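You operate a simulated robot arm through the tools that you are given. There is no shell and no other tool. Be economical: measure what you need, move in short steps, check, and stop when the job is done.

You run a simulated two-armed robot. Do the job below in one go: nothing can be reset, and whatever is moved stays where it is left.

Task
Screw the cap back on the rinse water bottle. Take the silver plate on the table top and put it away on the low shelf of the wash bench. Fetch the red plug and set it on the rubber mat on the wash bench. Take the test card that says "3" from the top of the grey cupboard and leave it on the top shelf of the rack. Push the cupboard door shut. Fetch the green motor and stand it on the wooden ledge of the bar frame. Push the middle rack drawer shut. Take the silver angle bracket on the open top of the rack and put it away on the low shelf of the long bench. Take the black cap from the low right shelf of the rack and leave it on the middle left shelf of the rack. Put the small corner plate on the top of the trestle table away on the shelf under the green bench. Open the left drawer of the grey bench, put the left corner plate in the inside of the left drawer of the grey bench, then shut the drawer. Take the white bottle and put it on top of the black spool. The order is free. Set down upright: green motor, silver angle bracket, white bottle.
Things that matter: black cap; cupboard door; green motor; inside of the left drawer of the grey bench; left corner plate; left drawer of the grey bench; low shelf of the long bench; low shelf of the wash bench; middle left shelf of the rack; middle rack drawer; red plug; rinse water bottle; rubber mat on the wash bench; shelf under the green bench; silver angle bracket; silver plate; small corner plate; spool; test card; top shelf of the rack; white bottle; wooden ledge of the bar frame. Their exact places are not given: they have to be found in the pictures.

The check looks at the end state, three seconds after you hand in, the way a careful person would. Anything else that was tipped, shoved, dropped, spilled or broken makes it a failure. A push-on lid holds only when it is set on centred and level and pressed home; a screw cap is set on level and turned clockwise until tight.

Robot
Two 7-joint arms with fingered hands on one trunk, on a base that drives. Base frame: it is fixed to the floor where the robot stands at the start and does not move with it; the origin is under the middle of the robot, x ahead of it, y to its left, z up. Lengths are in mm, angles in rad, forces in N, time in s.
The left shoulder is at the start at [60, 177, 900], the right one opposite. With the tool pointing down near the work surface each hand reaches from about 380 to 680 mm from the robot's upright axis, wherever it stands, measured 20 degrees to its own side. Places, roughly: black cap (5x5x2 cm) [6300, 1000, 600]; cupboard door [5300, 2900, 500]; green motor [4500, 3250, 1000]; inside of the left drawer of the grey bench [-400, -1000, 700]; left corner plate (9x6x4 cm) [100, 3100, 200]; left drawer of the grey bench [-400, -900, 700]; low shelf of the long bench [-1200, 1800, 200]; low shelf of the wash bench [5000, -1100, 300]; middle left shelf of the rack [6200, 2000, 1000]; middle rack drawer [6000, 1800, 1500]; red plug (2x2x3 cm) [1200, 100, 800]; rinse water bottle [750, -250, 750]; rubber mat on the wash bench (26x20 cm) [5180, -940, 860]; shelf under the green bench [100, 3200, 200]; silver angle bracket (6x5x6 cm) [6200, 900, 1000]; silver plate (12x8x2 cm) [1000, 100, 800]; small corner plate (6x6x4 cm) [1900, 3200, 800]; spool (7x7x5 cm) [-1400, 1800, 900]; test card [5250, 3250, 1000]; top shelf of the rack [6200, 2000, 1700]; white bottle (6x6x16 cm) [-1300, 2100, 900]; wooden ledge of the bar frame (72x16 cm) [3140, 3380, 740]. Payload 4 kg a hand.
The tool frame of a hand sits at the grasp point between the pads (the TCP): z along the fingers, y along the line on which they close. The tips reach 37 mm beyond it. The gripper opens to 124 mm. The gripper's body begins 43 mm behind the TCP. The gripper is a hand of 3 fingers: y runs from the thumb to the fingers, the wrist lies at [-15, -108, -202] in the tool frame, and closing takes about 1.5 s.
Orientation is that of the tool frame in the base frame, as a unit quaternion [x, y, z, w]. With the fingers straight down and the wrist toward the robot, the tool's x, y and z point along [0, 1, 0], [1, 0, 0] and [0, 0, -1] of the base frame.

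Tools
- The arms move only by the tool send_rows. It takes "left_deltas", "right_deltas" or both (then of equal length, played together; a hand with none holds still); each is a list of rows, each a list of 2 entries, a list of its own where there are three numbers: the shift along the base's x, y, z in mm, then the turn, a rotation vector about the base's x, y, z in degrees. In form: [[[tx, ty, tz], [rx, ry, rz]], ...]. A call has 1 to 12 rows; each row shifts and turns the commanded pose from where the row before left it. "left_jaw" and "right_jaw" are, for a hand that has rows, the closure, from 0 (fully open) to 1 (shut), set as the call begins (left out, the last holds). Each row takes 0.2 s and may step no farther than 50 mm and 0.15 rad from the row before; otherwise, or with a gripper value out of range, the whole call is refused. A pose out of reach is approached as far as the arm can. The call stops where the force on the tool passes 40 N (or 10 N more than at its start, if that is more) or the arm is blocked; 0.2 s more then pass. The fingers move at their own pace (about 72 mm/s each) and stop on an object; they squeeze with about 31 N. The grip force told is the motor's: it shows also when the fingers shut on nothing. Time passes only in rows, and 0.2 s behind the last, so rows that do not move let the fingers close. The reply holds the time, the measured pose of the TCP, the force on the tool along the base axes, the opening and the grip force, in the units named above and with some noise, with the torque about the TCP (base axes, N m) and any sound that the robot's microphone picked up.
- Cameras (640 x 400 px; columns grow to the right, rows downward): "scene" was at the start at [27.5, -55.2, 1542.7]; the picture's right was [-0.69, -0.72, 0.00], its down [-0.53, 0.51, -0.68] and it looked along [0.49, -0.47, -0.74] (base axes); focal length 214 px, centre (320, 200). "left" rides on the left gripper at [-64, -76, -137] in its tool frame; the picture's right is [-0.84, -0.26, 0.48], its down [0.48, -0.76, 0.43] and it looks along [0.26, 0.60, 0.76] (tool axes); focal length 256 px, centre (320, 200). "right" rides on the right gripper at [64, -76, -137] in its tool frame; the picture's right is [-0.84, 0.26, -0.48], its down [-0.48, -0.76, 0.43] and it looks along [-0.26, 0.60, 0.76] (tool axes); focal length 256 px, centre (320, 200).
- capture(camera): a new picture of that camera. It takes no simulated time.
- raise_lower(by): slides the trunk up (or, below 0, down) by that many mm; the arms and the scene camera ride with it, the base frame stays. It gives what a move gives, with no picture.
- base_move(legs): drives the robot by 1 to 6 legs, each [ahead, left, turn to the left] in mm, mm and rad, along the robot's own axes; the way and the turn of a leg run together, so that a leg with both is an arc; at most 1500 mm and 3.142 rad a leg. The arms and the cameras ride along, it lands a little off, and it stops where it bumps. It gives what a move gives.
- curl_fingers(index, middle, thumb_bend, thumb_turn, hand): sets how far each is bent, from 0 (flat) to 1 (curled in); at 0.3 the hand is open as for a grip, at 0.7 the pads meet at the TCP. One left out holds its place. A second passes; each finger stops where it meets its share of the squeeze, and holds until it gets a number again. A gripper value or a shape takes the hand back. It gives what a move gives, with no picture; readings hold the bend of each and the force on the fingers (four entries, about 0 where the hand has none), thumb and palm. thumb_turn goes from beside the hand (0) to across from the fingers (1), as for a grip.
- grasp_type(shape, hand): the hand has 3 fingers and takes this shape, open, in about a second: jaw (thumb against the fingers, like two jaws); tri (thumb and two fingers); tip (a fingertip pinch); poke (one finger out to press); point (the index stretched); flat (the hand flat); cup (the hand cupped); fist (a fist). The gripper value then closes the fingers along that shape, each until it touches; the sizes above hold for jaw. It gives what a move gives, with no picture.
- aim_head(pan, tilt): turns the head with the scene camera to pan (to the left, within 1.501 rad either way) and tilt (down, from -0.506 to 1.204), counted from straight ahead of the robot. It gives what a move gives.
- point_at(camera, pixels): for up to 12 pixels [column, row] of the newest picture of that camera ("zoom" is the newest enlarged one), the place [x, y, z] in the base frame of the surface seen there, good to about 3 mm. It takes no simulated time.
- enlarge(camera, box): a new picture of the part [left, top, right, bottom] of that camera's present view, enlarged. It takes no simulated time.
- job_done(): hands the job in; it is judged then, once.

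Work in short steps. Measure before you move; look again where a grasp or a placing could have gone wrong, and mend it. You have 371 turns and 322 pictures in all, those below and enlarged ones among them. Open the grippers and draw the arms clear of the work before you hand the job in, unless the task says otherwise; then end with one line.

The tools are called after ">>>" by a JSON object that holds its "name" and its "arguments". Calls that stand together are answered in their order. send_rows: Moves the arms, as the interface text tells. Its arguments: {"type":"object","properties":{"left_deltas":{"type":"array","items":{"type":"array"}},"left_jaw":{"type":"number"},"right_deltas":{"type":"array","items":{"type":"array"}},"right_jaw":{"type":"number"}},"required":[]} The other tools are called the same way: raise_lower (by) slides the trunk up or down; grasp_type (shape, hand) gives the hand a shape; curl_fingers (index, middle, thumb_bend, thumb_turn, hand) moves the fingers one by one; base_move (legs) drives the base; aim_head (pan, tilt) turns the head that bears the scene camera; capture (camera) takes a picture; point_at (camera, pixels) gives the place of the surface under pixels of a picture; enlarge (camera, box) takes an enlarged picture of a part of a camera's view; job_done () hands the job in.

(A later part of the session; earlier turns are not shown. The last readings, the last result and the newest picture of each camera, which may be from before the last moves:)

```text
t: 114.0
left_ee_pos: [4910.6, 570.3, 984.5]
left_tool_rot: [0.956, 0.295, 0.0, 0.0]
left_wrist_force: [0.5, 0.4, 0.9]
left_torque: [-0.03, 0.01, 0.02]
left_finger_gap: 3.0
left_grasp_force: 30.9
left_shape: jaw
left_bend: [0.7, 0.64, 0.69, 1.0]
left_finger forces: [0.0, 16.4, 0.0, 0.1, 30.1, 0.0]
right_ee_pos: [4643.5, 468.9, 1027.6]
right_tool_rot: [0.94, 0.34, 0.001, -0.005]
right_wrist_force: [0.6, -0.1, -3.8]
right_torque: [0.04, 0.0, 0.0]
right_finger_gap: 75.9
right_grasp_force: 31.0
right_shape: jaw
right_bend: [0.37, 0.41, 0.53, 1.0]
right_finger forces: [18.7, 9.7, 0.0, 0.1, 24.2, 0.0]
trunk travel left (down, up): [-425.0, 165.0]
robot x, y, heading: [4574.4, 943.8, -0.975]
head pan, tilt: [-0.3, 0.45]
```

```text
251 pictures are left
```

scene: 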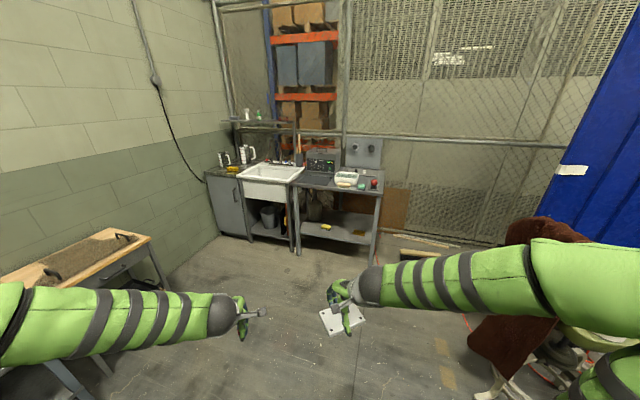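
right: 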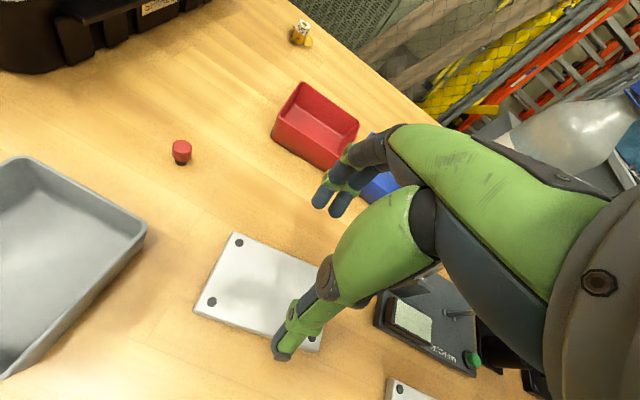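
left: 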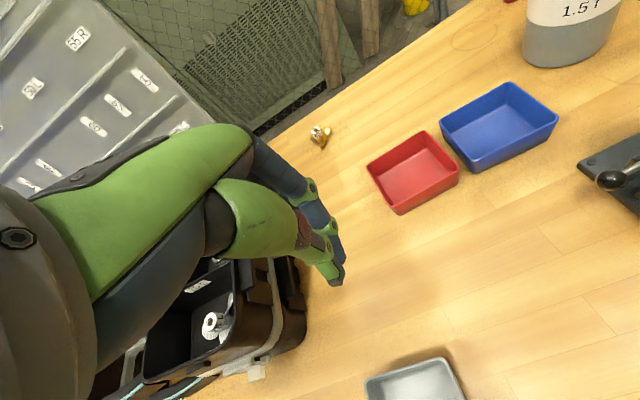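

I zoom on the wash bench and measure the mat and low shelf.

>>> {"name": "enlarge", "arguments": {"camera": "scene", "box": [200, 140, 400, 260]}}

>>> {"name": "point_at", "arguments": {"camera": "scene", "pixels": [[345, 178], [340, 235], [325, 225], [355, 225], [290, 184], [382, 195], [298, 250], [372, 258], [325, 205], [360, 260], [130, 270], [470, 350]]}}

```text
3.20 times, centred on (300, 200) of scene
```

zoom: 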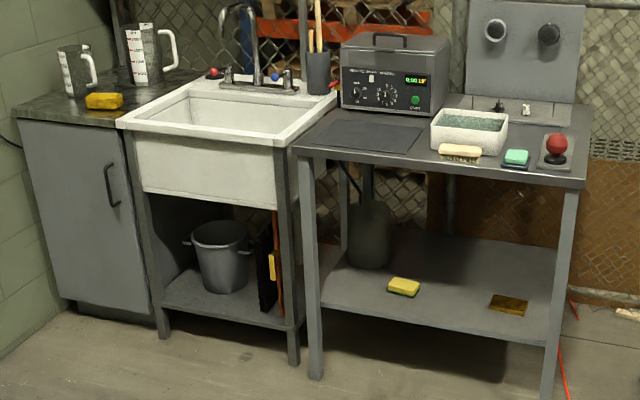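

```text
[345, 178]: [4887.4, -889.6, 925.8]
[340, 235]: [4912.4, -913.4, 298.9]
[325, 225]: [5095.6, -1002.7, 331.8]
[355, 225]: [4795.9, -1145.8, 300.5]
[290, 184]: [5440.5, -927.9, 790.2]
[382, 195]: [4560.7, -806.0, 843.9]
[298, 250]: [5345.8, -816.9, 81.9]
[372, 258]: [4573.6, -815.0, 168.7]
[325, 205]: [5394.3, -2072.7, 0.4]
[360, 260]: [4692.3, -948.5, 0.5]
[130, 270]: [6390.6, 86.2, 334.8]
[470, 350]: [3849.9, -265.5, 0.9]
```

Bench front edge y≈-806, top z≈845, shelf z≈300; mat around (5180,-940). I turn to face it and drive to about (5080,-200).

>>> {"name": "base_move", "arguments": {"legs": [[0, 0, -0.597], [1100, 500, 0]]}}

>>> {"name": "aim_head", "arguments": {"pan": 0, "tilt": 0.6}}

>>> {"name": "capture", "arguments": {"camera": "scene"}}

```text
t: 121.8
left_ee_pos: [5142.8, -655.9, 984.7]
left_tool_rot: [1.0, -0.004, 0.0, -0.001]
left_wrist_force: [0.3, -0.4, -0.2]
left_torque: [0.0, -0.01, -0.01]
left_finger_gap: 2.8
left_grasp_force: 30.9
left_shape: jaw
left_bend: [0.7, 0.64, 0.69, 1.0]
left_finger forces: [0.0, 16.1, 0.0, 0.0, 30.0, 0.0]
right_ee_pos: [4866.0, -586.7, 1026.8]
right_tool_rot: [0.999, 0.044, 0.001, -0.004]
right_wrist_force: [0.5, 0.6, -3.5]
right_torque: [0.04, 0.01, 0.03]
right_finger_gap: 75.7
right_grasp_force: 31.2
right_shape: jaw
right_bend: [0.37, 0.41, 0.53, 1.0]
right_finger forces: [18.8, 9.8, 0.0, 0.1, 24.1, 0.1]
trunk travel left (down, up): [-425.0, 165.0]
robot x, y, heading: [5076.6, -158.3, -1.577]
head pan, tilt: [-0.3, 0.45]
```

```text
t: 122.6
left_ee_pos: [5142.4, -654.5, 984.5]
left_tool_rot: [1.0, -0.005, 0.001, 0.0]
left_wrist_force: [0.0, -0.8, 0.3]
left_torque: [-0.03, -0.02, -0.01]
left_finger_gap: 2.5
left_grasp_force: 31.1
left_shape: jaw
left_bend: [0.7, 0.64, 0.69, 1.0]
left_finger forces: [0.1, 16.1, 0.0, 0.1, 29.9, 0.0]
right_ee_pos: [4865.3, -585.5, 1026.9]
right_tool_rot: [0.999, 0.044, 0.002, -0.003]
right_wrist_force: [0.1, -0.6, -3.9]
right_torque: [0.02, 0.02, 0.03]
right_finger_gap: 75.8
right_grasp_force: 30.8
right_shape: jaw
right_bend: [0.37, 0.41, 0.53, 1.0]
right_finger forces: [18.7, 9.7, 0.0, 0.0, 24.2, 0.1]
trunk travel left (down, up): [-425.0, 165.0]
robot x, y, heading: [5074.4, -156.4, -1.577]
head pan, tilt: [0.0, 0.6]
```

```text
249 pictures are left
```

scene: 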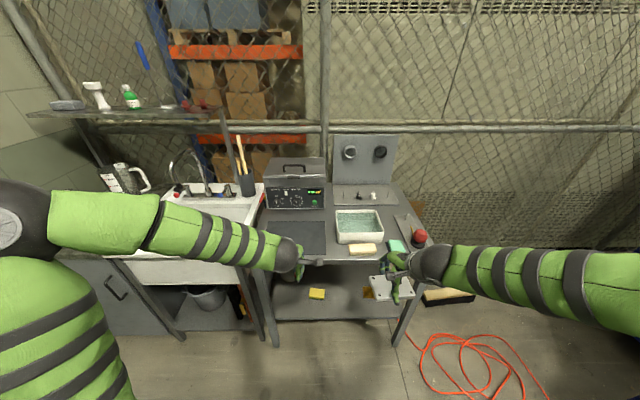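

I measure the mat and shelf from here.

>>> {"name": "point_at", "arguments": {"camera": "scene", "pixels": [[310, 235], [275, 225], [325, 222], [270, 250], [325, 250], [305, 245], [263, 262], [400, 265], [280, 305], [345, 300], [345, 320], [316, 294]]}}

>>> {"name": "enlarge", "arguments": {"camera": "scene", "box": [240, 200, 440, 350]}}

```text
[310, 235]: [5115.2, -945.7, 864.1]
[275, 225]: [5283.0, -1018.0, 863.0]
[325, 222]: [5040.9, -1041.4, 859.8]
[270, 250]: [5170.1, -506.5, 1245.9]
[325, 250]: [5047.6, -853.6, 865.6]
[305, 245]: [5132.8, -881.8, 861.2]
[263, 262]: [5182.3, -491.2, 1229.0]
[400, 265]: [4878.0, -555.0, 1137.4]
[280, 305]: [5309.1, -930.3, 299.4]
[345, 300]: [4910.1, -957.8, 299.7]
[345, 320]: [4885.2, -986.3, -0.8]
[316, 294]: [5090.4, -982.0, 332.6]
```

```text
2.67 times, centred on (340, 275) of scene
```

zoom: 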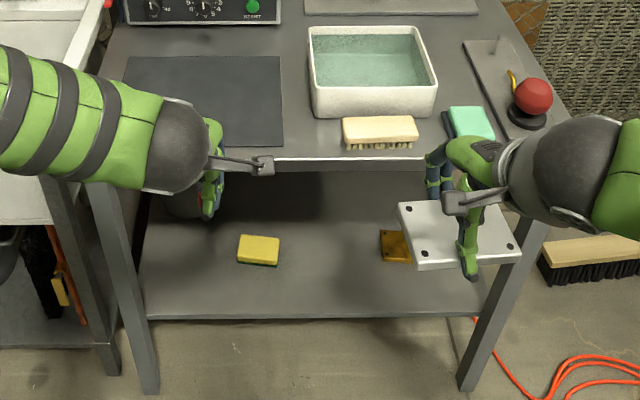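

Mat spans x 5050–5310, y −840…−1040 at z≈862. I advance 290 mm so the left hand is over the mat.

>>> {"name": "base_move", "arguments": {"legs": [[290, 0, 0]]}}

>>> {"name": "capture", "arguments": {"camera": "left"}}

```text
t: 124.6
left_ee_pos: [5138.5, -940.8, 984.5]
left_tool_rot: [1.0, -0.005, 0.0, -0.001]
left_wrist_force: [0.6, 0.3, -0.7]
left_torque: [0.02, 0.0, -0.01]
left_finger_gap: 2.9
left_grasp_force: 31.5
left_shape: jaw
left_bend: [0.7, 0.64, 0.69, 1.0]
left_finger forces: [0.0, 16.1, 0.1, 0.0, 30.0, 0.1]
right_ee_pos: [4863.1, -870.9, 1027.3]
right_tool_rot: [0.999, 0.044, 0.002, -0.005]
right_wrist_force: [-0.2, 0.3, -4.4]
right_torque: [0.05, -0.01, -0.02]
right_finger_gap: 76.0
right_grasp_force: 31.0
right_shape: jaw
right_bend: [0.37, 0.41, 0.53, 1.0]
right_finger forces: [18.7, 9.7, 0.1, 0.0, 24.2, 0.0]
trunk travel left (down, up): [-425.0, 165.0]
robot x, y, heading: [5074.4, -443.3, -1.585]
head pan, tilt: [0.0, 0.6]
```

```text
247 pictures are left
```

left: 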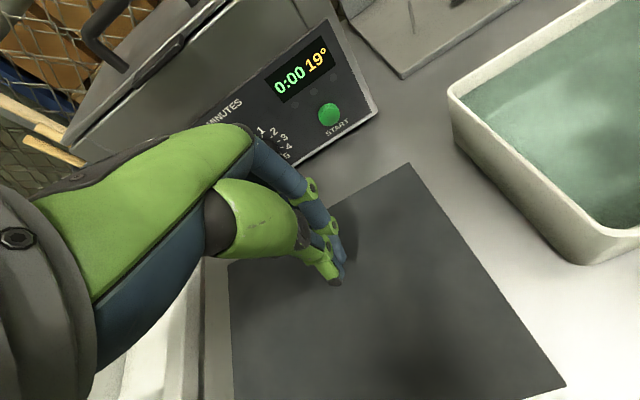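

>>> {"name": "point_at", "arguments": {"camera": "left", "pixels": [[375, 110], [330, 170], [330, 117], [410, 165], [560, 385], [400, 300], [240, 300]]}}

>>> {"name": "enlarge", "arguments": {"camera": "left", "box": [290, 200, 370, 300]}}

```text
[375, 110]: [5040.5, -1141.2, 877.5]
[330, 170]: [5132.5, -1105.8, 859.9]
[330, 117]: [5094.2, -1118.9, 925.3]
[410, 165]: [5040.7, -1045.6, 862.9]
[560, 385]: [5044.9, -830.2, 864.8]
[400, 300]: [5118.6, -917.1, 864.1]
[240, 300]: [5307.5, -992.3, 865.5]
```

```text
4.00 times, centred on (330, 250) of left
```

zoom: 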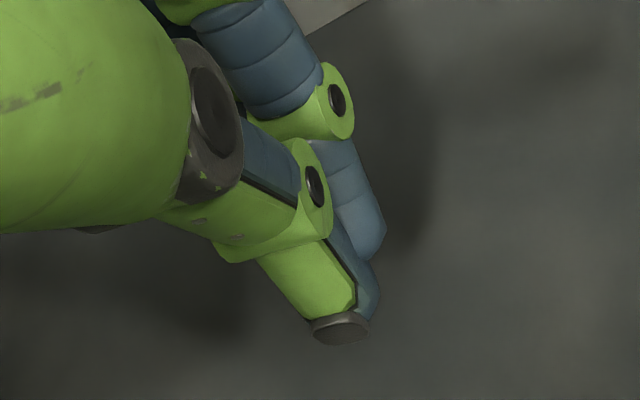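

Instrument front is at y≈-1105, so there is room. I centre over the mat at (5178,-930), and descend until the plug touches.

>>> {"name": "send_rows", "arguments": {"left_deltas": [[[20, 5, -20], [0, 0, 0]], [[20, 6, -25], [0, 0, 0]], [[0, 0, -20], [0, 0, 0]], [[0, 0, -3], [0, 0, 0]], [[0, 0, -3], [0, 0, 0]]]}}

>>> {"name": "send_rows", "arguments": {"left_deltas": [[[0, 0, -3], [0, 0, 0]], [[0, 0, -3], [0, 0, 0]], [[0, 0, -2], [0, 0, 0]]]}}

```text
t: 125.8
left_ee_pos: [5180.9, -929.3, 913.2]
left_tool_rot: [1.0, -0.004, 0.0, 0.0]
left_wrist_force: [0.3, -0.1, 0.0]
left_torque: [-0.03, 0.03, -0.02]
left_finger_gap: 2.8
left_grasp_force: 30.5
left_shape: jaw
left_bend: [0.7, 0.64, 0.69, 1.0]
left_finger forces: [0.0, 16.1, 0.1, 0.1, 30.0, 0.0]
right_ee_pos: [4862.9, -870.3, 1026.9]
right_tool_rot: [0.999, 0.045, 0.002, -0.003]
right_wrist_force: [-0.3, -0.7, -2.8]
right_torque: [0.08, -0.02, 0.01]
right_finger_gap: 76.0
right_grasp_force: 31.0
right_shape: jaw
right_bend: [0.37, 0.41, 0.53, 1.0]
right_finger forces: [18.6, 9.7, 0.0, 0.0, 24.1, 0.1]
trunk travel left (down, up): [-425.0, 165.0]
robot x, y, heading: [5071.0, -443.1, -1.584]
head pan, tilt: [0.0, 0.6]
```

```text
t: 126.6
left_ee_pos: [5179.9, -929.9, 908.0]
left_tool_rot: [1.0, -0.005, 0.0, 0.002]
left_wrist_force: [-1.9, 0.5, 29.9]
left_torque: [-0.15, -0.16, 0.01]
left_finger_gap: 2.9
left_grasp_force: 30.9
left_shape: jaw
left_bend: [0.7, 0.64, 0.71, 1.0]
left_finger forces: [0.0, 17.9, 0.0, 0.0, 39.8, 0.1]
right_ee_pos: [4861.7, -869.7, 1028.7]
right_tool_rot: [0.999, 0.044, 0.001, -0.003]
right_wrist_force: [-0.1, 0.0, -3.6]
right_torque: [0.0, -0.04, 0.02]
right_finger_gap: 75.8
right_grasp_force: 31.3
right_shape: jaw
right_bend: [0.37, 0.41, 0.53, 1.0]
right_finger forces: [18.7, 9.8, 0.0, 0.1, 24.1, 0.1]
trunk travel left (down, up): [-425.0, 165.0]
robot x, y, heading: [5074.7, -446.3, -1.582]
head pan, tilt: [0.0, 0.6]
```

Contact at z≈908. I ease up 2 mm, open, and rise.

>>> {"name": "send_rows", "arguments": {"left_deltas": [[[0, 0, 2], [0, 0, 0]], [[0, 0, 0], [0, 0, 0]]]}}

>>> {"name": "send_rows", "arguments": {"left_deltas": [[[0, 0, 0], [0, 0, 0]], [[0, 0, 0], [0, 0, 0]], [[0, 0, 0], [0, 0, 0]], [[0, 0, 0], [0, 0, 0]], [[0, 0, 20], [0, 0, 0]], [[0, 0, 40], [0, 0, 0]], [[0, 0, 40], [0, 0, 0]], [[0, 0, 40], [0, 0, 0]]], "left_jaw": 0.4}}

>>> {"name": "capture", "arguments": {"camera": "left"}}

```text
t: 127.2
left_ee_pos: [5178.4, -928.7, 907.9]
left_tool_rot: [1.0, -0.006, 0.0, 0.002]
left_wrist_force: [-2.0, -1.4, 25.7]
left_torque: [-0.18, -0.07, 0.01]
left_finger_gap: 3.1
left_grasp_force: 31.3
left_shape: jaw
left_bend: [0.7, 0.64, 0.71, 1.0]
left_finger forces: [0.0, 18.4, 0.0, 0.1, 38.4, 0.0]
right_ee_pos: [4861.9, -869.7, 1027.6]
right_tool_rot: [0.999, 0.044, 0.001, -0.004]
right_wrist_force: [-0.4, 0.2, -3.5]
right_torque: [0.03, -0.02, -0.03]
right_finger_gap: 76.0
right_grasp_force: 30.5
right_shape: jaw
right_bend: [0.37, 0.41, 0.53, 1.0]
right_finger forces: [18.7, 9.7, 0.0, 0.1, 24.1, 0.0]
trunk travel left (down, up): [-425.0, 165.0]
robot x, y, heading: [5070.8, -442.9, -1.578]
head pan, tilt: [0.0, 0.6]
```

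```text
t: 129.0
left_ee_pos: [5178.9, -930.0, 1048.7]
left_tool_rot: [1.0, -0.006, 0.0, -0.001]
left_wrist_force: [0.5, -0.8, -0.3]
left_torque: [0.04, 0.01, -0.01]
left_finger_gap: 74.2
left_grasp_force: 0.0
left_shape: jaw
left_bend: [0.38, 0.42, 0.53, 0.99]
left_finger forces: [0.1, 0.0, 0.0, 0.0, 0.0, 0.1]
right_ee_pos: [4862.5, -870.1, 1028.5]
right_tool_rot: [0.999, 0.044, 0.002, -0.004]
right_wrist_force: [-0.2, 0.7, -3.6]
right_torque: [-0.03, -0.04, 0.0]
right_finger_gap: 76.0
right_grasp_force: 30.9
right_shape: jaw
right_bend: [0.37, 0.41, 0.53, 1.0]
right_finger forces: [18.7, 9.6, 0.1, 0.0, 24.0, 0.1]
trunk travel left (down, up): [-425.0, 165.0]
robot x, y, heading: [5072.2, -440.2, -1.583]
head pan, tilt: [0.0, 0.6]
```

```text
245 pictures are left
```

left: 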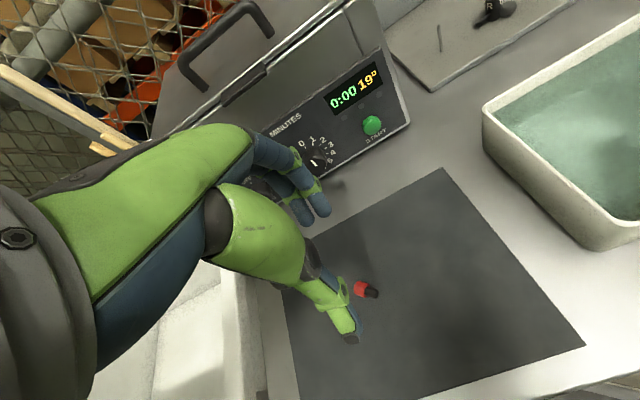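

The plug lies on the mat. I back off, and then bring the left arm aside and lower the trunk for the low shelf.

>>> {"name": "base_move", "arguments": {"legs": [[-330, 0, 0]]}}

>>> {"name": "send_rows", "arguments": {"left_deltas": [[[35, 30, 0], [0, 0, 0]], [[35, 30, 0], [0, 0, 0]], [[35, 30, 0], [0, 0, 0]], [[35, 30, 0], [0, 0, 0]], [[35, 30, 0], [0, 0, 0]], [[35, 30, 0], [0, 0, 0]], [[30, 30, 0], [0, 0, 0]]]}}

>>> {"name": "raise_lower", "arguments": {"by": -400}}

>>> {"name": "aim_head", "arguments": {"pan": -0.1, "tilt": 0.5}}

>>> {"name": "capture", "arguments": {"camera": "scene"}}

```text
t: 131.1
left_ee_pos: [5181.1, -597.8, 1049.1]
left_tool_rot: [1.0, -0.008, 0.0, 0.0]
left_wrist_force: [0.2, 0.4, -0.1]
left_torque: [-0.02, 0.0, 0.0]
left_finger_gap: 74.3
left_grasp_force: 0.0
left_shape: jaw
left_bend: [0.38, 0.42, 0.53, 0.99]
left_finger forces: [0.0, 0.0, 0.1, 0.0, 0.0, 0.0]
right_ee_pos: [4865.1, -539.6, 1027.7]
right_tool_rot: [0.999, 0.041, 0.001, -0.004]
right_wrist_force: [1.0, -0.2, -3.5]
right_torque: [0.02, 0.0, -0.01]
right_finger_gap: 75.9
right_grasp_force: 31.4
right_shape: jaw
right_bend: [0.37, 0.41, 0.53, 1.0]
right_finger forces: [18.7, 9.7, 0.0, 0.0, 24.0, 0.1]
trunk travel left (down, up): [-425.0, 165.0]
robot x, y, heading: [5078.8, -112.3, -1.588]
head pan, tilt: [0.0, 0.6]
```

```text
t: 132.7
left_ee_pos: [5431.3, -424.0, 1083.7]
left_tool_rot: [1.0, -0.007, -0.002, -0.001]
left_wrist_force: [0.6, -0.1, -0.6]
left_torque: [0.01, 0.01, -0.02]
left_finger_gap: 74.1
left_grasp_force: 0.0
left_shape: jaw
left_bend: [0.38, 0.42, 0.53, 0.99]
left_finger forces: [0.0, 0.0, 0.0, 0.0, 0.0, 0.1]
left hand out of reach, approached as far as the arm can: row 4, 5, 6
right_ee_pos: [4865.3, -538.7, 1028.1]
right_tool_rot: [0.999, 0.04, 0.002, -0.003]
right_wrist_force: [-1.0, 0.3, -2.8]
right_torque: [0.04, 0.02, -0.01]
right_finger_gap: 75.6
right_grasp_force: 31.3
right_shape: jaw
right_bend: [0.37, 0.41, 0.53, 1.0]
right_finger forces: [18.6, 9.6, 0.0, 0.1, 24.0, 0.0]
trunk travel left (down, up): [-425.0, 165.0]
robot x, y, heading: [5077.6, -113.2, -1.586]
head pan, tilt: [0.0, 0.6]
```

```text
t: 136.6
left_ee_pos: [5430.4, -425.3, 684.1]
left_tool_rot: [1.0, -0.008, 0.001, -0.002]
left_wrist_force: [-0.7, 0.0, -0.4]
left_torque: [-0.01, 0.01, -0.01]
left_finger_gap: 74.3
left_grasp_force: 0.1
left_shape: jaw
left_bend: [0.38, 0.42, 0.53, 0.99]
left_finger forces: [0.0, 0.0, 0.0, 0.1, 0.0, 0.0]
right_ee_pos: [4865.4, -539.3, 627.2]
right_tool_rot: [0.999, 0.041, 0.001, -0.003]
right_wrist_force: [-0.4, -0.4, -3.8]
right_torque: [0.0, 0.02, 0.0]
right_finger_gap: 75.8
right_grasp_force: 30.7
right_shape: jaw
right_bend: [0.37, 0.41, 0.53, 1.0]
right_finger forces: [18.6, 9.5, 0.1, 0.0, 23.8, 0.0]
trunk travel left (down, up): [-25.0, 565.0]
robot x, y, heading: [5079.9, -112.1, -1.586]
head pan, tilt: [0.0, 0.6]
```

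```text
t: 137.2
left_ee_pos: [5429.6, -424.4, 682.9]
left_tool_rot: [1.0, -0.008, 0.0, 0.0]
left_wrist_force: [-0.9, 0.2, 0.0]
left_torque: [0.02, 0.0, 0.01]
left_finger_gap: 74.3
left_grasp_force: 0.0
left_shape: jaw
left_bend: [0.38, 0.42, 0.53, 0.99]
left_finger forces: [0.1, 0.1, 0.0, 0.1, 0.0, 0.0]
right_ee_pos: [4864.7, -539.1, 627.3]
right_tool_rot: [0.999, 0.041, 0.001, -0.004]
right_wrist_force: [0.8, 0.2, -3.6]
right_torque: [0.04, -0.02, 0.0]
right_finger_gap: 75.7
right_grasp_force: 31.3
right_shape: jaw
right_bend: [0.37, 0.41, 0.53, 1.0]
right_finger forces: [18.5, 9.5, 0.1, 0.1, 23.8, 0.0]
trunk travel left (down, up): [-25.0, 565.0]
robot x, y, heading: [5077.3, -114.5, -1.585]
head pan, tilt: [-0.099, 0.499]
```

```text
244 pictures are left
```

scene: 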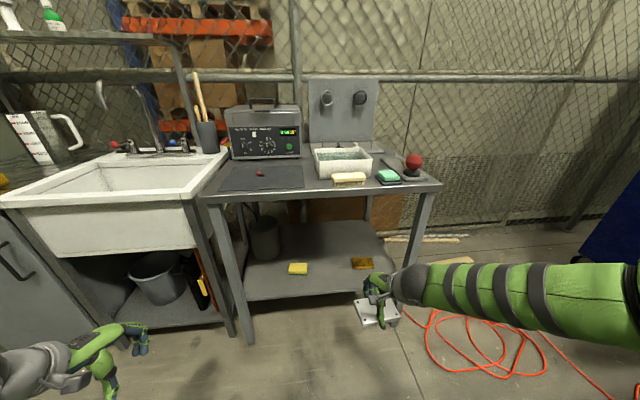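

Good view. I measure shelf spots.

>>> {"name": "point_at", "arguments": {"camera": "scene", "pixels": [[298, 268], [306, 272], [352, 265], [362, 263], [328, 270], [328, 285], [328, 295], [255, 298], [390, 290], [262, 240], [330, 255]]}}

>>> {"name": "enlarge", "arguments": {"camera": "scene", "box": [230, 190, 440, 330]}}

```text
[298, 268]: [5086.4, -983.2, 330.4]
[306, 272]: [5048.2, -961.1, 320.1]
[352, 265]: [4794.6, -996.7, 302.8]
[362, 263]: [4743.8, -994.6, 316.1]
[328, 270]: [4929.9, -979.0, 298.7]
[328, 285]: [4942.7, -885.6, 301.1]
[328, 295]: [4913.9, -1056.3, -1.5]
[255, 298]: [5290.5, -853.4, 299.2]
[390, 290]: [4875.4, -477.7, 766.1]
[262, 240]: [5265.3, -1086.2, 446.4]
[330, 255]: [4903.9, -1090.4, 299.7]
```

```text
2.86 times, centred on (335, 260) of scene
```

zoom: 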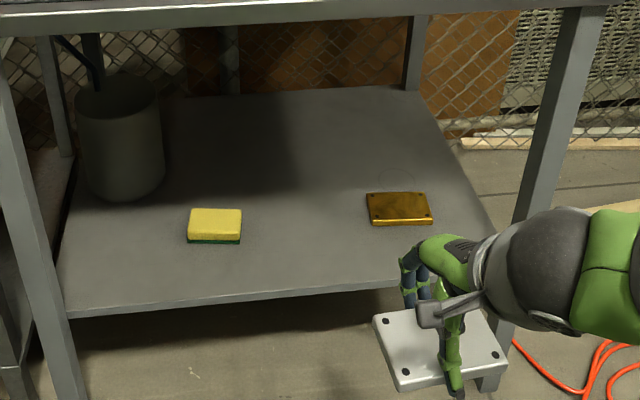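

Target (4925,-960) on the shelf is free. I swing the left hand outward and back, and lower the right hand to z≈410 in front of the bench.

>>> {"name": "send_rows", "arguments": {"left_deltas": [[[20, 16, 0], [0, 0, 8.5]], [[20, 16, 0], [0, 0, 8.5]], [[20, 18, 0], [0, 0, 8.5]], [[20, 18, 0], [0, 0, 8.5]], [[20, 20, 0], [0, 0, 8.5]], [[20, 20, 0], [0, 0, 8.5]], [[20, 20, 0], [0, 0, 8.5]]], "right_deltas": [[[10, -5, -31], [0, 0, 0]], [[10, -5, -31], [0, 0, 0]], [[10, -5, -31], [0, 0, 0]], [[10, -5, -31], [0, 0, 0]], [[10, -5, -31], [0, 0, 0]], [[10, -5, -31], [0, 0, 0]], [[0, -4, -31], [0, 0, 0]]]}}

>>> {"name": "capture", "arguments": {"camera": "scene"}}

```text
t: 138.8
left_ee_pos: [5578.5, -315.5, 689.1]
left_tool_rot: [0.889, 0.457, -0.019, 0.009]
left_wrist_force: [-0.3, -0.2, 0.5]
left_torque: [0.03, -0.02, 0.0]
left_finger_gap: 74.2
left_grasp_force: 0.1
left_shape: jaw
left_bend: [0.38, 0.42, 0.53, 0.99]
left_finger forces: [0.1, 0.0, 0.0, 0.1, 0.1, 0.1]
left hand out of reach, approached as far as the arm can: row 1, 2, 4
right_ee_pos: [4929.2, -572.3, 417.6]
right_tool_rot: [0.999, 0.04, -0.008, 0.001]
right_wrist_force: [-0.2, -0.4, -3.3]
right_torque: [-0.01, 0.0, -0.01]
right_finger_gap: 75.4
right_grasp_force: 30.8
right_shape: jaw
right_bend: [0.37, 0.41, 0.53, 1.0]
right_finger forces: [18.4, 9.5, 0.0, 0.1, 23.6, 0.1]
right hand out of reach, approached as far as the arm can: row 3
trunk travel left (down, up): [-25.0, 565.0]
robot x, y, heading: [5079.4, -113.9, -1.584]
head pan, tilt: [-0.099, 0.499]
```

```text
242 pictures are left
```

scene: 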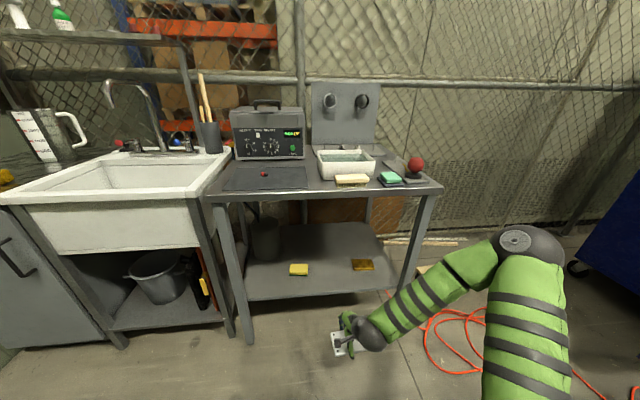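

I check the elbow position for clearance against the bench leg.

>>> {"name": "point_at", "arguments": {"camera": "scene", "pixels": [[495, 250], [530, 235], [470, 275], [515, 240], [375, 330], [440, 195], [400, 275]]}}

```text
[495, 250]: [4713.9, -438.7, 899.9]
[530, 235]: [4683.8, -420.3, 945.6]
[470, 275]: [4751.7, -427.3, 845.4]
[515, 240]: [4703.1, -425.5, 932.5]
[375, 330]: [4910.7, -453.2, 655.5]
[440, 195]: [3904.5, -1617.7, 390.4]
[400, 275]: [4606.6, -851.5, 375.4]
```

The elbow is high and would hit the bench edge. I extend the arm 155 mm forward in free space first (more stretched, lower elbow), then check.

>>> {"name": "send_rows", "arguments": {"right_deltas": [[[0, -35, 0], [0, 0, 0]], [[0, -40, 0], [0, 0, 0]], [[0, -40, 0], [0, 0, 0]], [[0, -40, 0], [0, 0, 0]], [[0, 0, 0], [0, 0, 0]]]}}

>>> {"name": "capture", "arguments": {"camera": "scene"}}

```text
t: 140.0
left_ee_pos: [5577.6, -317.2, 689.2]
left_tool_rot: [0.89, 0.455, -0.018, 0.008]
left_wrist_force: [0.2, 0.0, -0.2]
left_torque: [-0.03, 0.0, 0.0]
left_finger_gap: 74.1
left_grasp_force: 0.0
left_shape: jaw
left_bend: [0.38, 0.42, 0.53, 0.99]
left_finger forces: [0.1, 0.0, 0.1, 0.1, 0.0, 0.0]
right_ee_pos: [4931.0, -731.1, 419.4]
right_tool_rot: [0.999, 0.041, -0.009, 0.0]
right_wrist_force: [-0.1, -1.1, -3.2]
right_torque: [0.02, -0.02, 0.0]
right_finger_gap: 75.0
right_grasp_force: 31.4
right_shape: jaw
right_bend: [0.38, 0.41, 0.53, 1.0]
right_finger forces: [18.5, 9.4, 0.0, 0.0, 23.5, 0.1]
trunk travel left (down, up): [-25.0, 565.0]
robot x, y, heading: [5072.5, -109.8, -1.588]
head pan, tilt: [-0.099, 0.499]
```

```text
241 pictures are left
```

scene: 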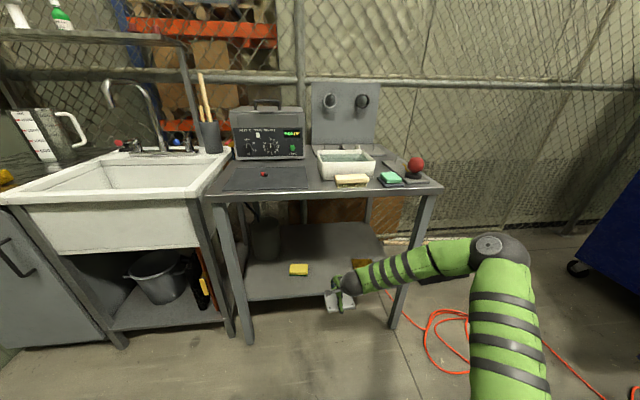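

>>> {"name": "point_at", "arguments": {"camera": "scene", "pixels": [[490, 245], [520, 250], [455, 255], [420, 260], [380, 270], [350, 285]]}}

```text
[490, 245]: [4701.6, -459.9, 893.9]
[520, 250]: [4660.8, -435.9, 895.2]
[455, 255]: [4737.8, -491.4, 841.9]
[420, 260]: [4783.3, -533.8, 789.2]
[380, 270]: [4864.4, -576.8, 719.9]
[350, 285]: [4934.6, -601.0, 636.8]
```

Elbow margins are fine if I place near y≈-920. I lower to z≈372 and advance 187 mm.

>>> {"name": "send_rows", "arguments": {"right_deltas": [[[-3, 0, -24], [0, 0, 0]], [[-3, 0, -23], [0, 0, 0]], [[0, 0, 0], [0, 0, 0]]]}}

>>> {"name": "base_move", "arguments": {"legs": [[187, 0, 0]]}}

>>> {"name": "capture", "arguments": {"camera": "scene"}}

>>> {"name": "capture", "arguments": {"camera": "right"}}

```text
t: 140.8
left_ee_pos: [5578.3, -318.1, 689.6]
left_tool_rot: [0.89, 0.455, -0.018, 0.008]
left_wrist_force: [-0.2, 0.0, 1.0]
left_torque: [-0.03, 0.0, 0.0]
left_finger_gap: 74.2
left_grasp_force: 0.1
left_shape: jaw
left_bend: [0.38, 0.42, 0.53, 0.99]
left_finger forces: [0.0, 0.1, 0.0, 0.0, 0.0, 0.0]
right_ee_pos: [4924.5, -731.1, 370.9]
right_tool_rot: [0.999, 0.04, -0.007, 0.0]
right_wrist_force: [-0.8, -0.6, -3.2]
right_torque: [0.01, -0.02, -0.01]
right_finger_gap: 74.7
right_grasp_force: 31.3
right_shape: jaw
right_bend: [0.38, 0.41, 0.53, 1.0]
right_finger forces: [18.4, 9.3, 0.0, 0.0, 23.3, 0.1]
trunk travel left (down, up): [-25.0, 565.0]
robot x, y, heading: [5079.3, -113.1, -1.582]
head pan, tilt: [-0.099, 0.499]
```

```text
t: 142.4
left_ee_pos: [5573.7, -505.2, 688.2]
left_tool_rot: [0.89, 0.455, -0.017, 0.005]
left_wrist_force: [0.3, -0.1, 0.0]
left_torque: [0.02, 0.0, -0.03]
left_finger_gap: 74.2
left_grasp_force: 0.0
left_shape: jaw
left_bend: [0.38, 0.42, 0.53, 0.99]
left_finger forces: [0.1, 0.0, 0.0, 0.0, 0.0, 0.1]
right_ee_pos: [4920.0, -918.4, 371.6]
right_tool_rot: [0.999, 0.04, -0.008, -0.001]
right_wrist_force: [-0.7, -0.4, -3.0]
right_torque: [0.02, -0.02, 0.0]
right_finger_gap: 74.8
right_grasp_force: 31.3
right_shape: jaw
right_bend: [0.38, 0.41, 0.53, 1.0]
right_finger forces: [18.4, 9.2, 0.0, 0.0, 23.1, 0.1]
trunk travel left (down, up): [-25.0, 565.0]
robot x, y, heading: [5076.8, -299.1, -1.589]
head pan, tilt: [-0.099, 0.499]
```

```text
240 pictures are left
```

scene: 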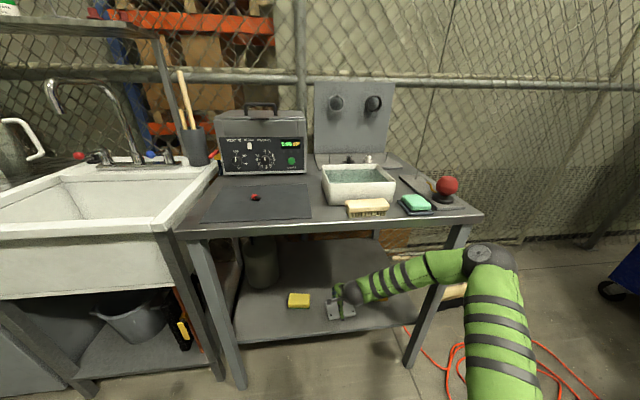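

```text
239 pictures are left
```

right: 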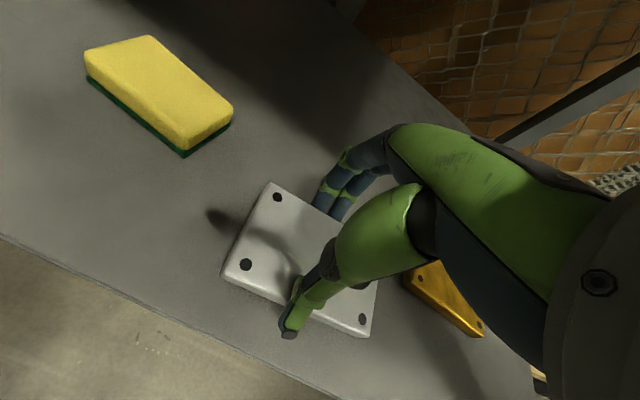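

The plate is over a clear part of the shelf. I lower to contact.

>>> {"name": "send_rows", "arguments": {"right_deltas": [[[0, 0, -18], [0, 0, 0]], [[0, 0, -10], [0, 0, 0]], [[0, 0, -3], [0, 0, 0]], [[0, 0, -2], [0, 0, 0]]]}}

```text
t: 143.4
left_ee_pos: [5570.1, -508.6, 690.6]
left_tool_rot: [0.893, 0.45, -0.017, 0.006]
left_wrist_force: [-0.6, 0.4, -1.0]
left_torque: [0.01, -0.03, 0.01]
left_finger_gap: 74.0
left_grasp_force: 0.1
left_shape: jaw
left_bend: [0.38, 0.42, 0.53, 0.99]
left_finger forces: [0.0, 0.0, 0.1, 0.0, 0.0, 0.1]
right_ee_pos: [4921.2, -920.2, 339.2]
right_tool_rot: [0.999, 0.041, -0.006, 0.0]
right_wrist_force: [-0.9, 2.2, 29.4]
right_torque: [1.09, 0.1, -0.08]
right_finger_gap: 74.7
right_grasp_force: 31.0
right_shape: jaw
right_bend: [0.38, 0.42, 0.53, 1.0]
right_finger forces: [17.7, 8.9, 0.0, 0.1, 42.1, 0.1]
trunk travel left (down, up): [-25.0, 565.0]
robot x, y, heading: [5073.6, -301.4, -1.586]
head pan, tilt: [-0.099, 0.499]
```

Contact. I raise 2 mm, open fully, lift and look.

>>> {"name": "send_rows", "arguments": {"right_deltas": [[[0, 0, 2], [0, 0, 0]], [[0, 0, 0], [0, 0, 0]], [[0, 0, 0], [0, 0, 0]], [[0, 0, 0], [0, 0, 0]], [[0, 0, 0], [0, 0, 0]], [[0, 0, 15], [0, 0, 0]], [[0, 0, 30], [0, 0, 0]], [[0, 0, 15], [0, 0, 0]]], "right_jaw": 0.15}}

>>> {"name": "capture", "arguments": {"camera": "right"}}

```text
t: 145.2
left_ee_pos: [5569.7, -510.6, 689.5]
left_tool_rot: [0.893, 0.45, -0.018, 0.005]
left_wrist_force: [0.8, -0.4, -0.5]
left_torque: [0.02, 0.0, -0.01]
left_finger_gap: 74.0
left_grasp_force: 0.0
left_shape: jaw
left_bend: [0.38, 0.42, 0.53, 0.99]
left_finger forces: [0.1, 0.1, 0.1, 0.0, 0.0, 0.1]
right_ee_pos: [4920.7, -919.9, 399.2]
right_tool_rot: [0.999, 0.041, -0.005, -0.003]
right_wrist_force: [-0.4, 0.4, -0.5]
right_torque: [-0.02, 0.0, 0.01]
right_finger_gap: 105.4
right_grasp_force: 0.1
right_shape: jaw
right_bend: [0.32, 0.34, 0.0, 0.98]
right_finger forces: [0.0, 0.0, 0.1, 0.0, 0.0, 0.1]
trunk travel left (down, up): [-25.0, 565.0]
robot x, y, heading: [5074.5, -301.8, -1.587]
head pan, tilt: [-0.099, 0.499]
```

```text
238 pictures are left
```

right: 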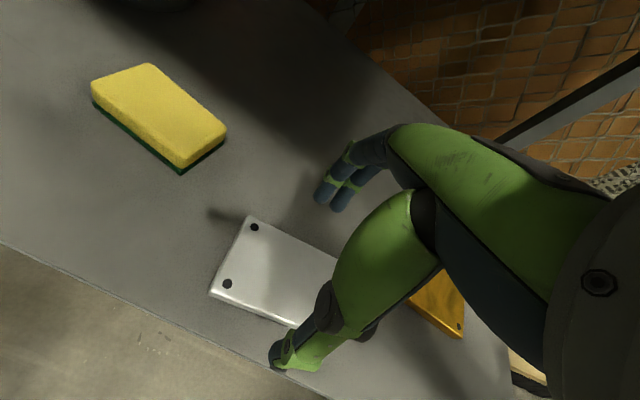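

Plate is placed. I back out, raise the trunk and turn toward the rack.

>>> {"name": "base_move", "arguments": {"legs": [[-350, 0, 0]]}}

>>> {"name": "raise_lower", "arguments": {"by": 400}}

>>> {"name": "base_move", "arguments": {"legs": [[-700, 0, 0], [0, 0, 1.571]]}}

>>> {"name": "aim_head", "arguments": {"pan": 0.3, "tilt": 0.35}}

>>> {"name": "capture", "arguments": {"camera": "scene"}}

```text
t: 147.5
left_ee_pos: [5577.0, -151.0, 688.5]
left_tool_rot: [0.89, 0.455, -0.017, 0.004]
left_wrist_force: [-0.2, -0.9, 0.5]
left_torque: [0.01, -0.02, -0.01]
left_finger_gap: 74.2
left_grasp_force: 0.0
left_shape: jaw
left_bend: [0.38, 0.42, 0.53, 0.99]
left_finger forces: [0.1, 0.0, 0.0, 0.0, 0.0, 0.0]
right_ee_pos: [4932.1, -570.2, 398.7]
right_tool_rot: [0.999, 0.045, -0.005, -0.002]
right_wrist_force: [-0.1, 0.1, -0.3]
right_torque: [-0.01, 0.02, 0.02]
right_finger_gap: 105.3
right_grasp_force: 0.0
right_shape: jaw
right_bend: [0.32, 0.34, 0.0, 0.98]
right_finger forces: [0.0, 0.0, 0.0, 0.1, 0.0, 0.0]
trunk travel left (down, up): [-25.0, 565.0]
robot x, y, heading: [5078.5, 53.3, -1.577]
head pan, tilt: [-0.099, 0.499]
```

```text
t: 151.3
left_ee_pos: [5569.7, -154.1, 1095.0]
left_tool_rot: [0.89, 0.456, -0.009, 0.006]
left_wrist_force: [-0.4, -0.1, -0.2]
left_torque: [-0.02, 0.08, 0.0]
left_finger_gap: 74.2
left_grasp_force: 0.2
left_shape: jaw
left_bend: [0.38, 0.42, 0.53, 0.99]
left_finger forces: [0.0, 0.0, 0.0, 0.0, 0.1, 0.0]
right_ee_pos: [4928.2, -570.8, 794.2]
right_tool_rot: [0.999, 0.046, 0.001, -0.004]
right_wrist_force: [-0.7, 0.0, -0.2]
right_torque: [-0.02, -0.01, -0.02]
right_finger_gap: 105.2
right_grasp_force: 0.0
right_shape: jaw
right_bend: [0.32, 0.34, 0.0, 0.98]
right_finger forces: [0.1, 0.0, 0.0, 0.0, 0.0, 0.0]
trunk travel left (down, up): [-425.0, 165.0]
robot x, y, heading: [5078.7, 53.8, -1.571]
head pan, tilt: [-0.099, 0.499]
```

```text
t: 158.9
left_ee_pos: [5300.7, 1234.5, 1094.5]
left_tool_rot: [0.318, 0.948, -0.002, 0.012]
left_wrist_force: [0.0, 0.0, 0.3]
left_torque: [0.02, -0.01, -0.03]
left_finger_gap: 74.4
left_grasp_force: 0.0
left_shape: jaw
left_bend: [0.38, 0.42, 0.53, 0.99]
left_finger forces: [0.0, 0.1, 0.0, 0.0, 0.0, 0.0]
right_ee_pos: [5701.5, 584.3, 793.6]
right_tool_rot: [0.682, 0.731, -0.002, -0.004]
right_wrist_force: [0.5, 0.3, 0.1]
right_torque: [0.05, 0.02, 0.02]
right_finger_gap: 105.3
right_grasp_force: 0.1
right_shape: jaw
right_bend: [0.32, 0.34, 0.0, 0.98]
right_finger forces: [0.0, 0.0, 0.1, 0.1, 0.0, 0.0]
trunk travel left (down, up): [-425.0, 165.0]
robot x, y, heading: [5081.4, 746.1, -0.032]
head pan, tilt: [-0.099, 0.499]
```

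```text
t: 159.8
left_ee_pos: [5298.2, 1233.7, 1094.2]
left_tool_rot: [0.318, 0.948, -0.003, 0.011]
left_wrist_force: [-0.1, 0.6, 0.2]
left_torque: [0.0, 0.02, 0.03]
left_finger_gap: 74.4
left_grasp_force: 0.1
left_shape: jaw
left_bend: [0.38, 0.42, 0.53, 0.99]
left_finger forces: [0.0, 0.0, 0.0, 0.0, 0.0, 0.0]
right_ee_pos: [5702.1, 583.5, 793.6]
right_tool_rot: [0.682, 0.731, -0.001, -0.004]
right_wrist_force: [0.8, 0.0, 0.1]
right_torque: [0.0, -0.01, -0.01]
right_finger_gap: 104.9
right_grasp_force: 0.1
right_shape: jaw
right_bend: [0.32, 0.34, 0.0, 0.98]
right_finger forces: [0.1, 0.0, 0.0, 0.0, 0.0, 0.0]
trunk travel left (down, up): [-425.0, 165.0]
robot x, y, heading: [5083.3, 748.1, -0.028]
head pan, tilt: [0.3, 0.351]
```

```text
237 pictures are left
```

scene: 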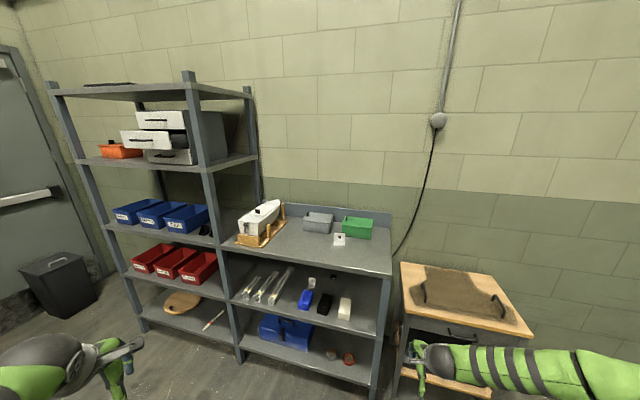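

I zoom into the rack's right part and left part.

>>> {"name": "enlarge", "arguments": {"camera": "scene", "box": [220, 180, 400, 380]}}

>>> {"name": "point_at", "arguments": {"camera": "scene", "pixels": [[323, 303], [345, 310], [305, 300], [339, 240], [340, 246], [378, 272], [372, 335], [230, 247], [295, 268], [300, 320], [318, 210], [360, 225]]}}

>>> {"name": "enlarge", "arguments": {"camera": "scene", "box": [40, 60, 270, 260]}}

```text
2.00 times, centred on (310, 280) of scene
```

zoom: 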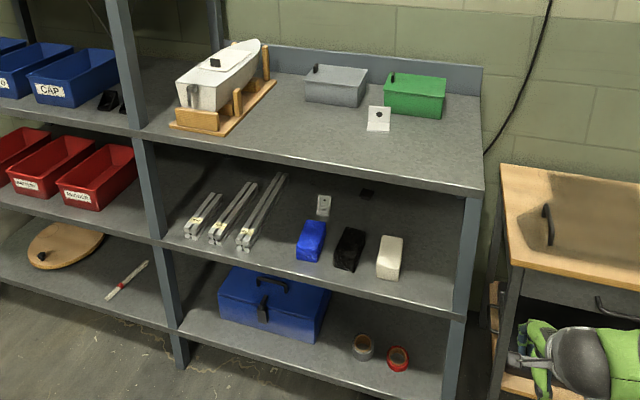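

```text
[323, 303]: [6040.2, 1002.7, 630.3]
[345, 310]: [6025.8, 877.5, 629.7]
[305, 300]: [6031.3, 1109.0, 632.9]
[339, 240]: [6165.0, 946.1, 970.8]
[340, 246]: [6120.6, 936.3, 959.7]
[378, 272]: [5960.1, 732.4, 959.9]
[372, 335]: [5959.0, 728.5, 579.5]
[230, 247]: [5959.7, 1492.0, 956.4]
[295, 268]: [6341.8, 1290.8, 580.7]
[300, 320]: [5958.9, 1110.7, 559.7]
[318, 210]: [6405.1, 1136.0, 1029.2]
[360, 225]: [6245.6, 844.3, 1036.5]
```

```text
2.00 times, centred on (155, 160) of scene
```

zoom: 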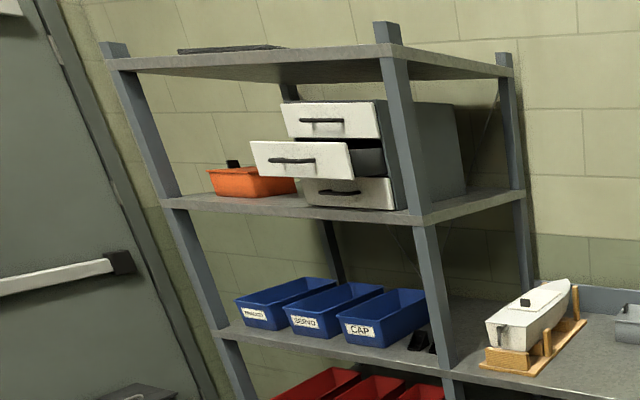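

The small black thing at the back, scene px (333,276), matches the black cap. I zoom there and measure.

>>> {"name": "enlarge", "arguments": {"camera": "scene", "box": [290, 260, 370, 310]}}

>>> {"name": "point_at", "arguments": {"camera": "zoom", "pixels": [[350, 130], [330, 130], [370, 130], [350, 140], [170, 180], [180, 130], [280, 100]]}}

```text
8.00 times, centred on (330, 285) of scene
```

zoom: 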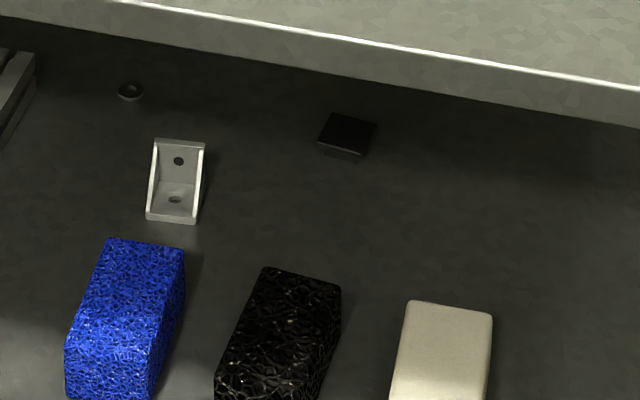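

```text
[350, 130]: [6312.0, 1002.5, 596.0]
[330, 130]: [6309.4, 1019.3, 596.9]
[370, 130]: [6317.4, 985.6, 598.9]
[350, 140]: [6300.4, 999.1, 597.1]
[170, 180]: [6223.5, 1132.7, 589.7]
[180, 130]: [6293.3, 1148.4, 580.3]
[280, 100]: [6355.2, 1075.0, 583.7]
```

The black cap is at (6310,1002,597), deep on the shelf. I will use the left hand, pitched 45° and yawed 90°. First I retract the right arm and set the left hand orientation.

>>> {"name": "send_rows", "arguments": {"right_deltas": [[[-25, -10, 20], [0, 0, 0]], [[-25, -10, 20], [0, 0, 0]], [[-25, -10, 20], [0, 0, 0]], [[-25, -10, 20], [0, 0, 0]], [[-25, -10, 20], [0, 0, 0]], [[-25, -10, 20], [0, 0, 0]], [[-25, -10, 20], [0, 0, 0]], [[-25, -10, 20], [0, 0, 0]], [[0, 0, 20], [0, 0, 0]], [[0, 0, 20], [0, 0, 0]], [[0, 0, 20], [0, 0, 0]], [[0, 0, 20], [0, 0, 0]]], "left_deltas": [[[20, -15, 0], [0, 0, 8.5]], [[20, -15, 0], [0, 0, 8.5]], [[20, -15, 0], [0, 0, 8.5]], [[20, -15, 0], [0, 0, 8.5]], [[20, -15, 0], [0, 0, 3]], [[20, -10, 0], [0, -8, 0]], [[20, -10, 0], [0, -8, 0]], [[20, -10, 0], [0, -8, 0]], [[20, -10, 0], [0, -8, 0]], [[20, -10, 0], [0, -8, 0]], [[20, -10, 0], [0, -5, 0]], [[0, 0, 0], [0, 0, 0]]], "left_jaw": 0.3}}

>>> {"name": "capture", "arguments": {"camera": "scene"}}

```text
t: 162.3
left_ee_pos: [5540.1, 1101.4, 1112.8]
left_tool_rot: [0.001, 0.919, 0.002, 0.393]
left_wrist_force: [-0.6, -0.5, 0.0]
left_torque: [-0.02, -0.02, 0.03]
left_finger_gap: 86.3
left_grasp_force: 0.0
left_shape: jaw
left_bend: [0.35, 0.38, 0.5, 0.99]
left_finger forces: [0.0, 0.1, 0.1, 0.0, 0.1, 0.1]
left hand out of reach, approached as far as the arm can: row 9, 10
right_ee_pos: [5519.3, 502.1, 1040.4]
right_tool_rot: [0.682, 0.731, -0.002, -0.003]
right_wrist_force: [1.0, -0.4, 0.1]
right_torque: [0.02, -0.01, 0.0]
right_finger_gap: 105.3
right_grasp_force: 0.1
right_shape: jaw
right_bend: [0.32, 0.34, 0.0, 0.98]
right_finger forces: [0.0, 0.0, 0.0, 0.1, 0.0, 0.0]
right hand out of reach, approached as far as the arm can: row 8
trunk travel left (down, up): [-425.0, 165.0]
robot x, y, heading: [5083.6, 748.3, -0.032]
head pan, tilt: [0.3, 0.351]
```

```text
233 pictures are left
```

scene: 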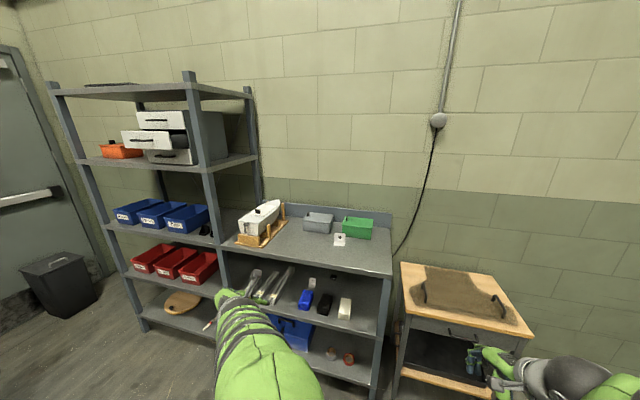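

Orientation reached. I lower the trunk 300 mm and stretch the left arm forward in front of the rack.

>>> {"name": "raise_lower", "arguments": {"by": -300}}

>>> {"name": "send_rows", "arguments": {"left_deltas": [[[40, -12, -15], [0, 0, 0]], [[40, -12, -15], [0, 0, 0]], [[40, -12, -15], [0, 0, 0]], [[40, -12, -15], [0, 0, 0]], [[40, -12, -10], [0, 0, 0]], [[40, -12, 0], [0, 0, 0]], [[40, -12, 0], [0, 0, 0]], [[20, -12, 0], [0, 0, 0]], [[0, 0, 0], [0, 0, 0]]]}}

>>> {"name": "capture", "arguments": {"camera": "scene"}}

```text
t: 165.3
left_ee_pos: [5539.9, 1102.1, 812.6]
left_tool_rot: [0.0, 0.92, 0.0, 0.393]
left_wrist_force: [-0.9, -0.6, 1.2]
left_torque: [-0.03, -0.02, -0.05]
left_finger_gap: 86.6
left_grasp_force: 0.0
left_shape: jaw
left_bend: [0.35, 0.38, 0.5, 0.99]
left_finger forces: [0.0, 0.1, 0.1, 0.0, 0.0, 0.0]
right_ee_pos: [5520.2, 501.2, 739.7]
right_tool_rot: [0.682, 0.732, -0.001, -0.004]
right_wrist_force: [0.1, 0.4, -0.5]
right_torque: [0.02, 0.01, 0.03]
right_finger_gap: 105.3
right_grasp_force: 0.1
right_shape: jaw
right_bend: [0.32, 0.34, 0.0, 0.98]
right_finger forces: [0.1, 0.1, 0.0, 0.0, 0.0, 0.1]
trunk travel left (down, up): [-125.0, 465.0]
robot x, y, heading: [5081.1, 748.6, -0.026]
head pan, tilt: [0.3, 0.351]
```

```text
t: 167.3
left_ee_pos: [5841.1, 1007.3, 742.0]
left_tool_rot: [0.001, 0.92, 0.001, 0.393]
left_wrist_force: [-1.0, 0.0, 0.0]
left_torque: [-0.02, 0.0, 0.04]
left_finger_gap: 86.5
left_grasp_force: 0.1
left_shape: jaw
left_bend: [0.35, 0.38, 0.5, 0.99]
left_finger forces: [0.0, 0.0, 0.0, 0.0, 0.0, 0.0]
right_ee_pos: [5520.3, 502.5, 740.0]
right_tool_rot: [0.682, 0.731, -0.002, -0.003]
right_wrist_force: [0.3, -0.1, 0.7]
right_torque: [0.0, -0.02, 0.0]
right_finger_gap: 105.4
right_grasp_force: 0.1
right_shape: jaw
right_bend: [0.32, 0.34, 0.0, 0.98]
right_finger forces: [0.0, 0.0, 0.0, 0.0, 0.1, 0.0]
trunk travel left (down, up): [-125.0, 465.0]
robot x, y, heading: [5084.2, 748.2, -0.027]
head pan, tilt: [0.3, 0.351]
```

```text
232 pictures are left
```

scene: 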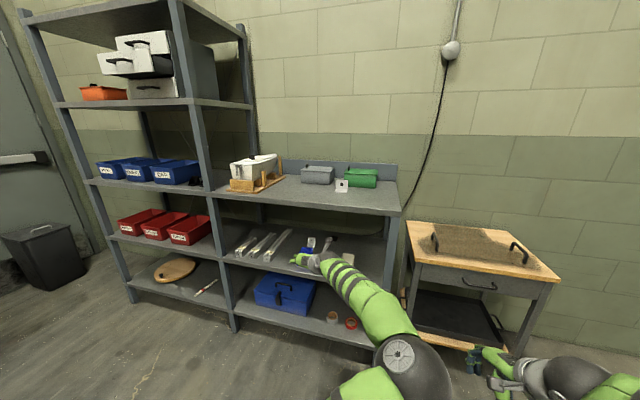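

>>> {"name": "point_at", "arguments": {"camera": "scene", "pixels": [[400, 350], [430, 365], [380, 310], [350, 280], [325, 262], [300, 260]]}}

>>> {"name": "capture", "arguments": {"camera": "left"}}

```text
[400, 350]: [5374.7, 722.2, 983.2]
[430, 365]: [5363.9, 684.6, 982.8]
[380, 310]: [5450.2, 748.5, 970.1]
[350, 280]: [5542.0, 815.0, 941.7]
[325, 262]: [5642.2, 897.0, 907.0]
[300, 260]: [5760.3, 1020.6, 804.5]
```

```text
231 pictures are left
```

left: 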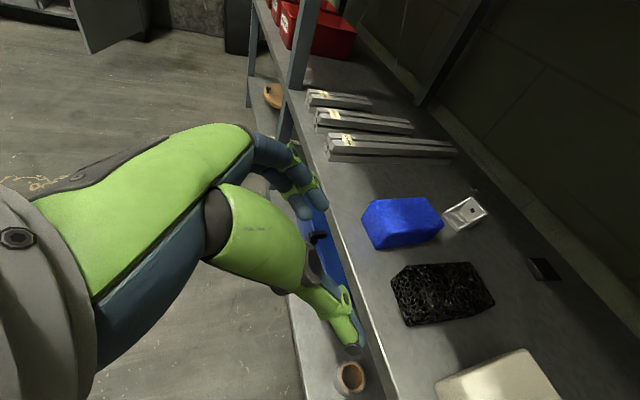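

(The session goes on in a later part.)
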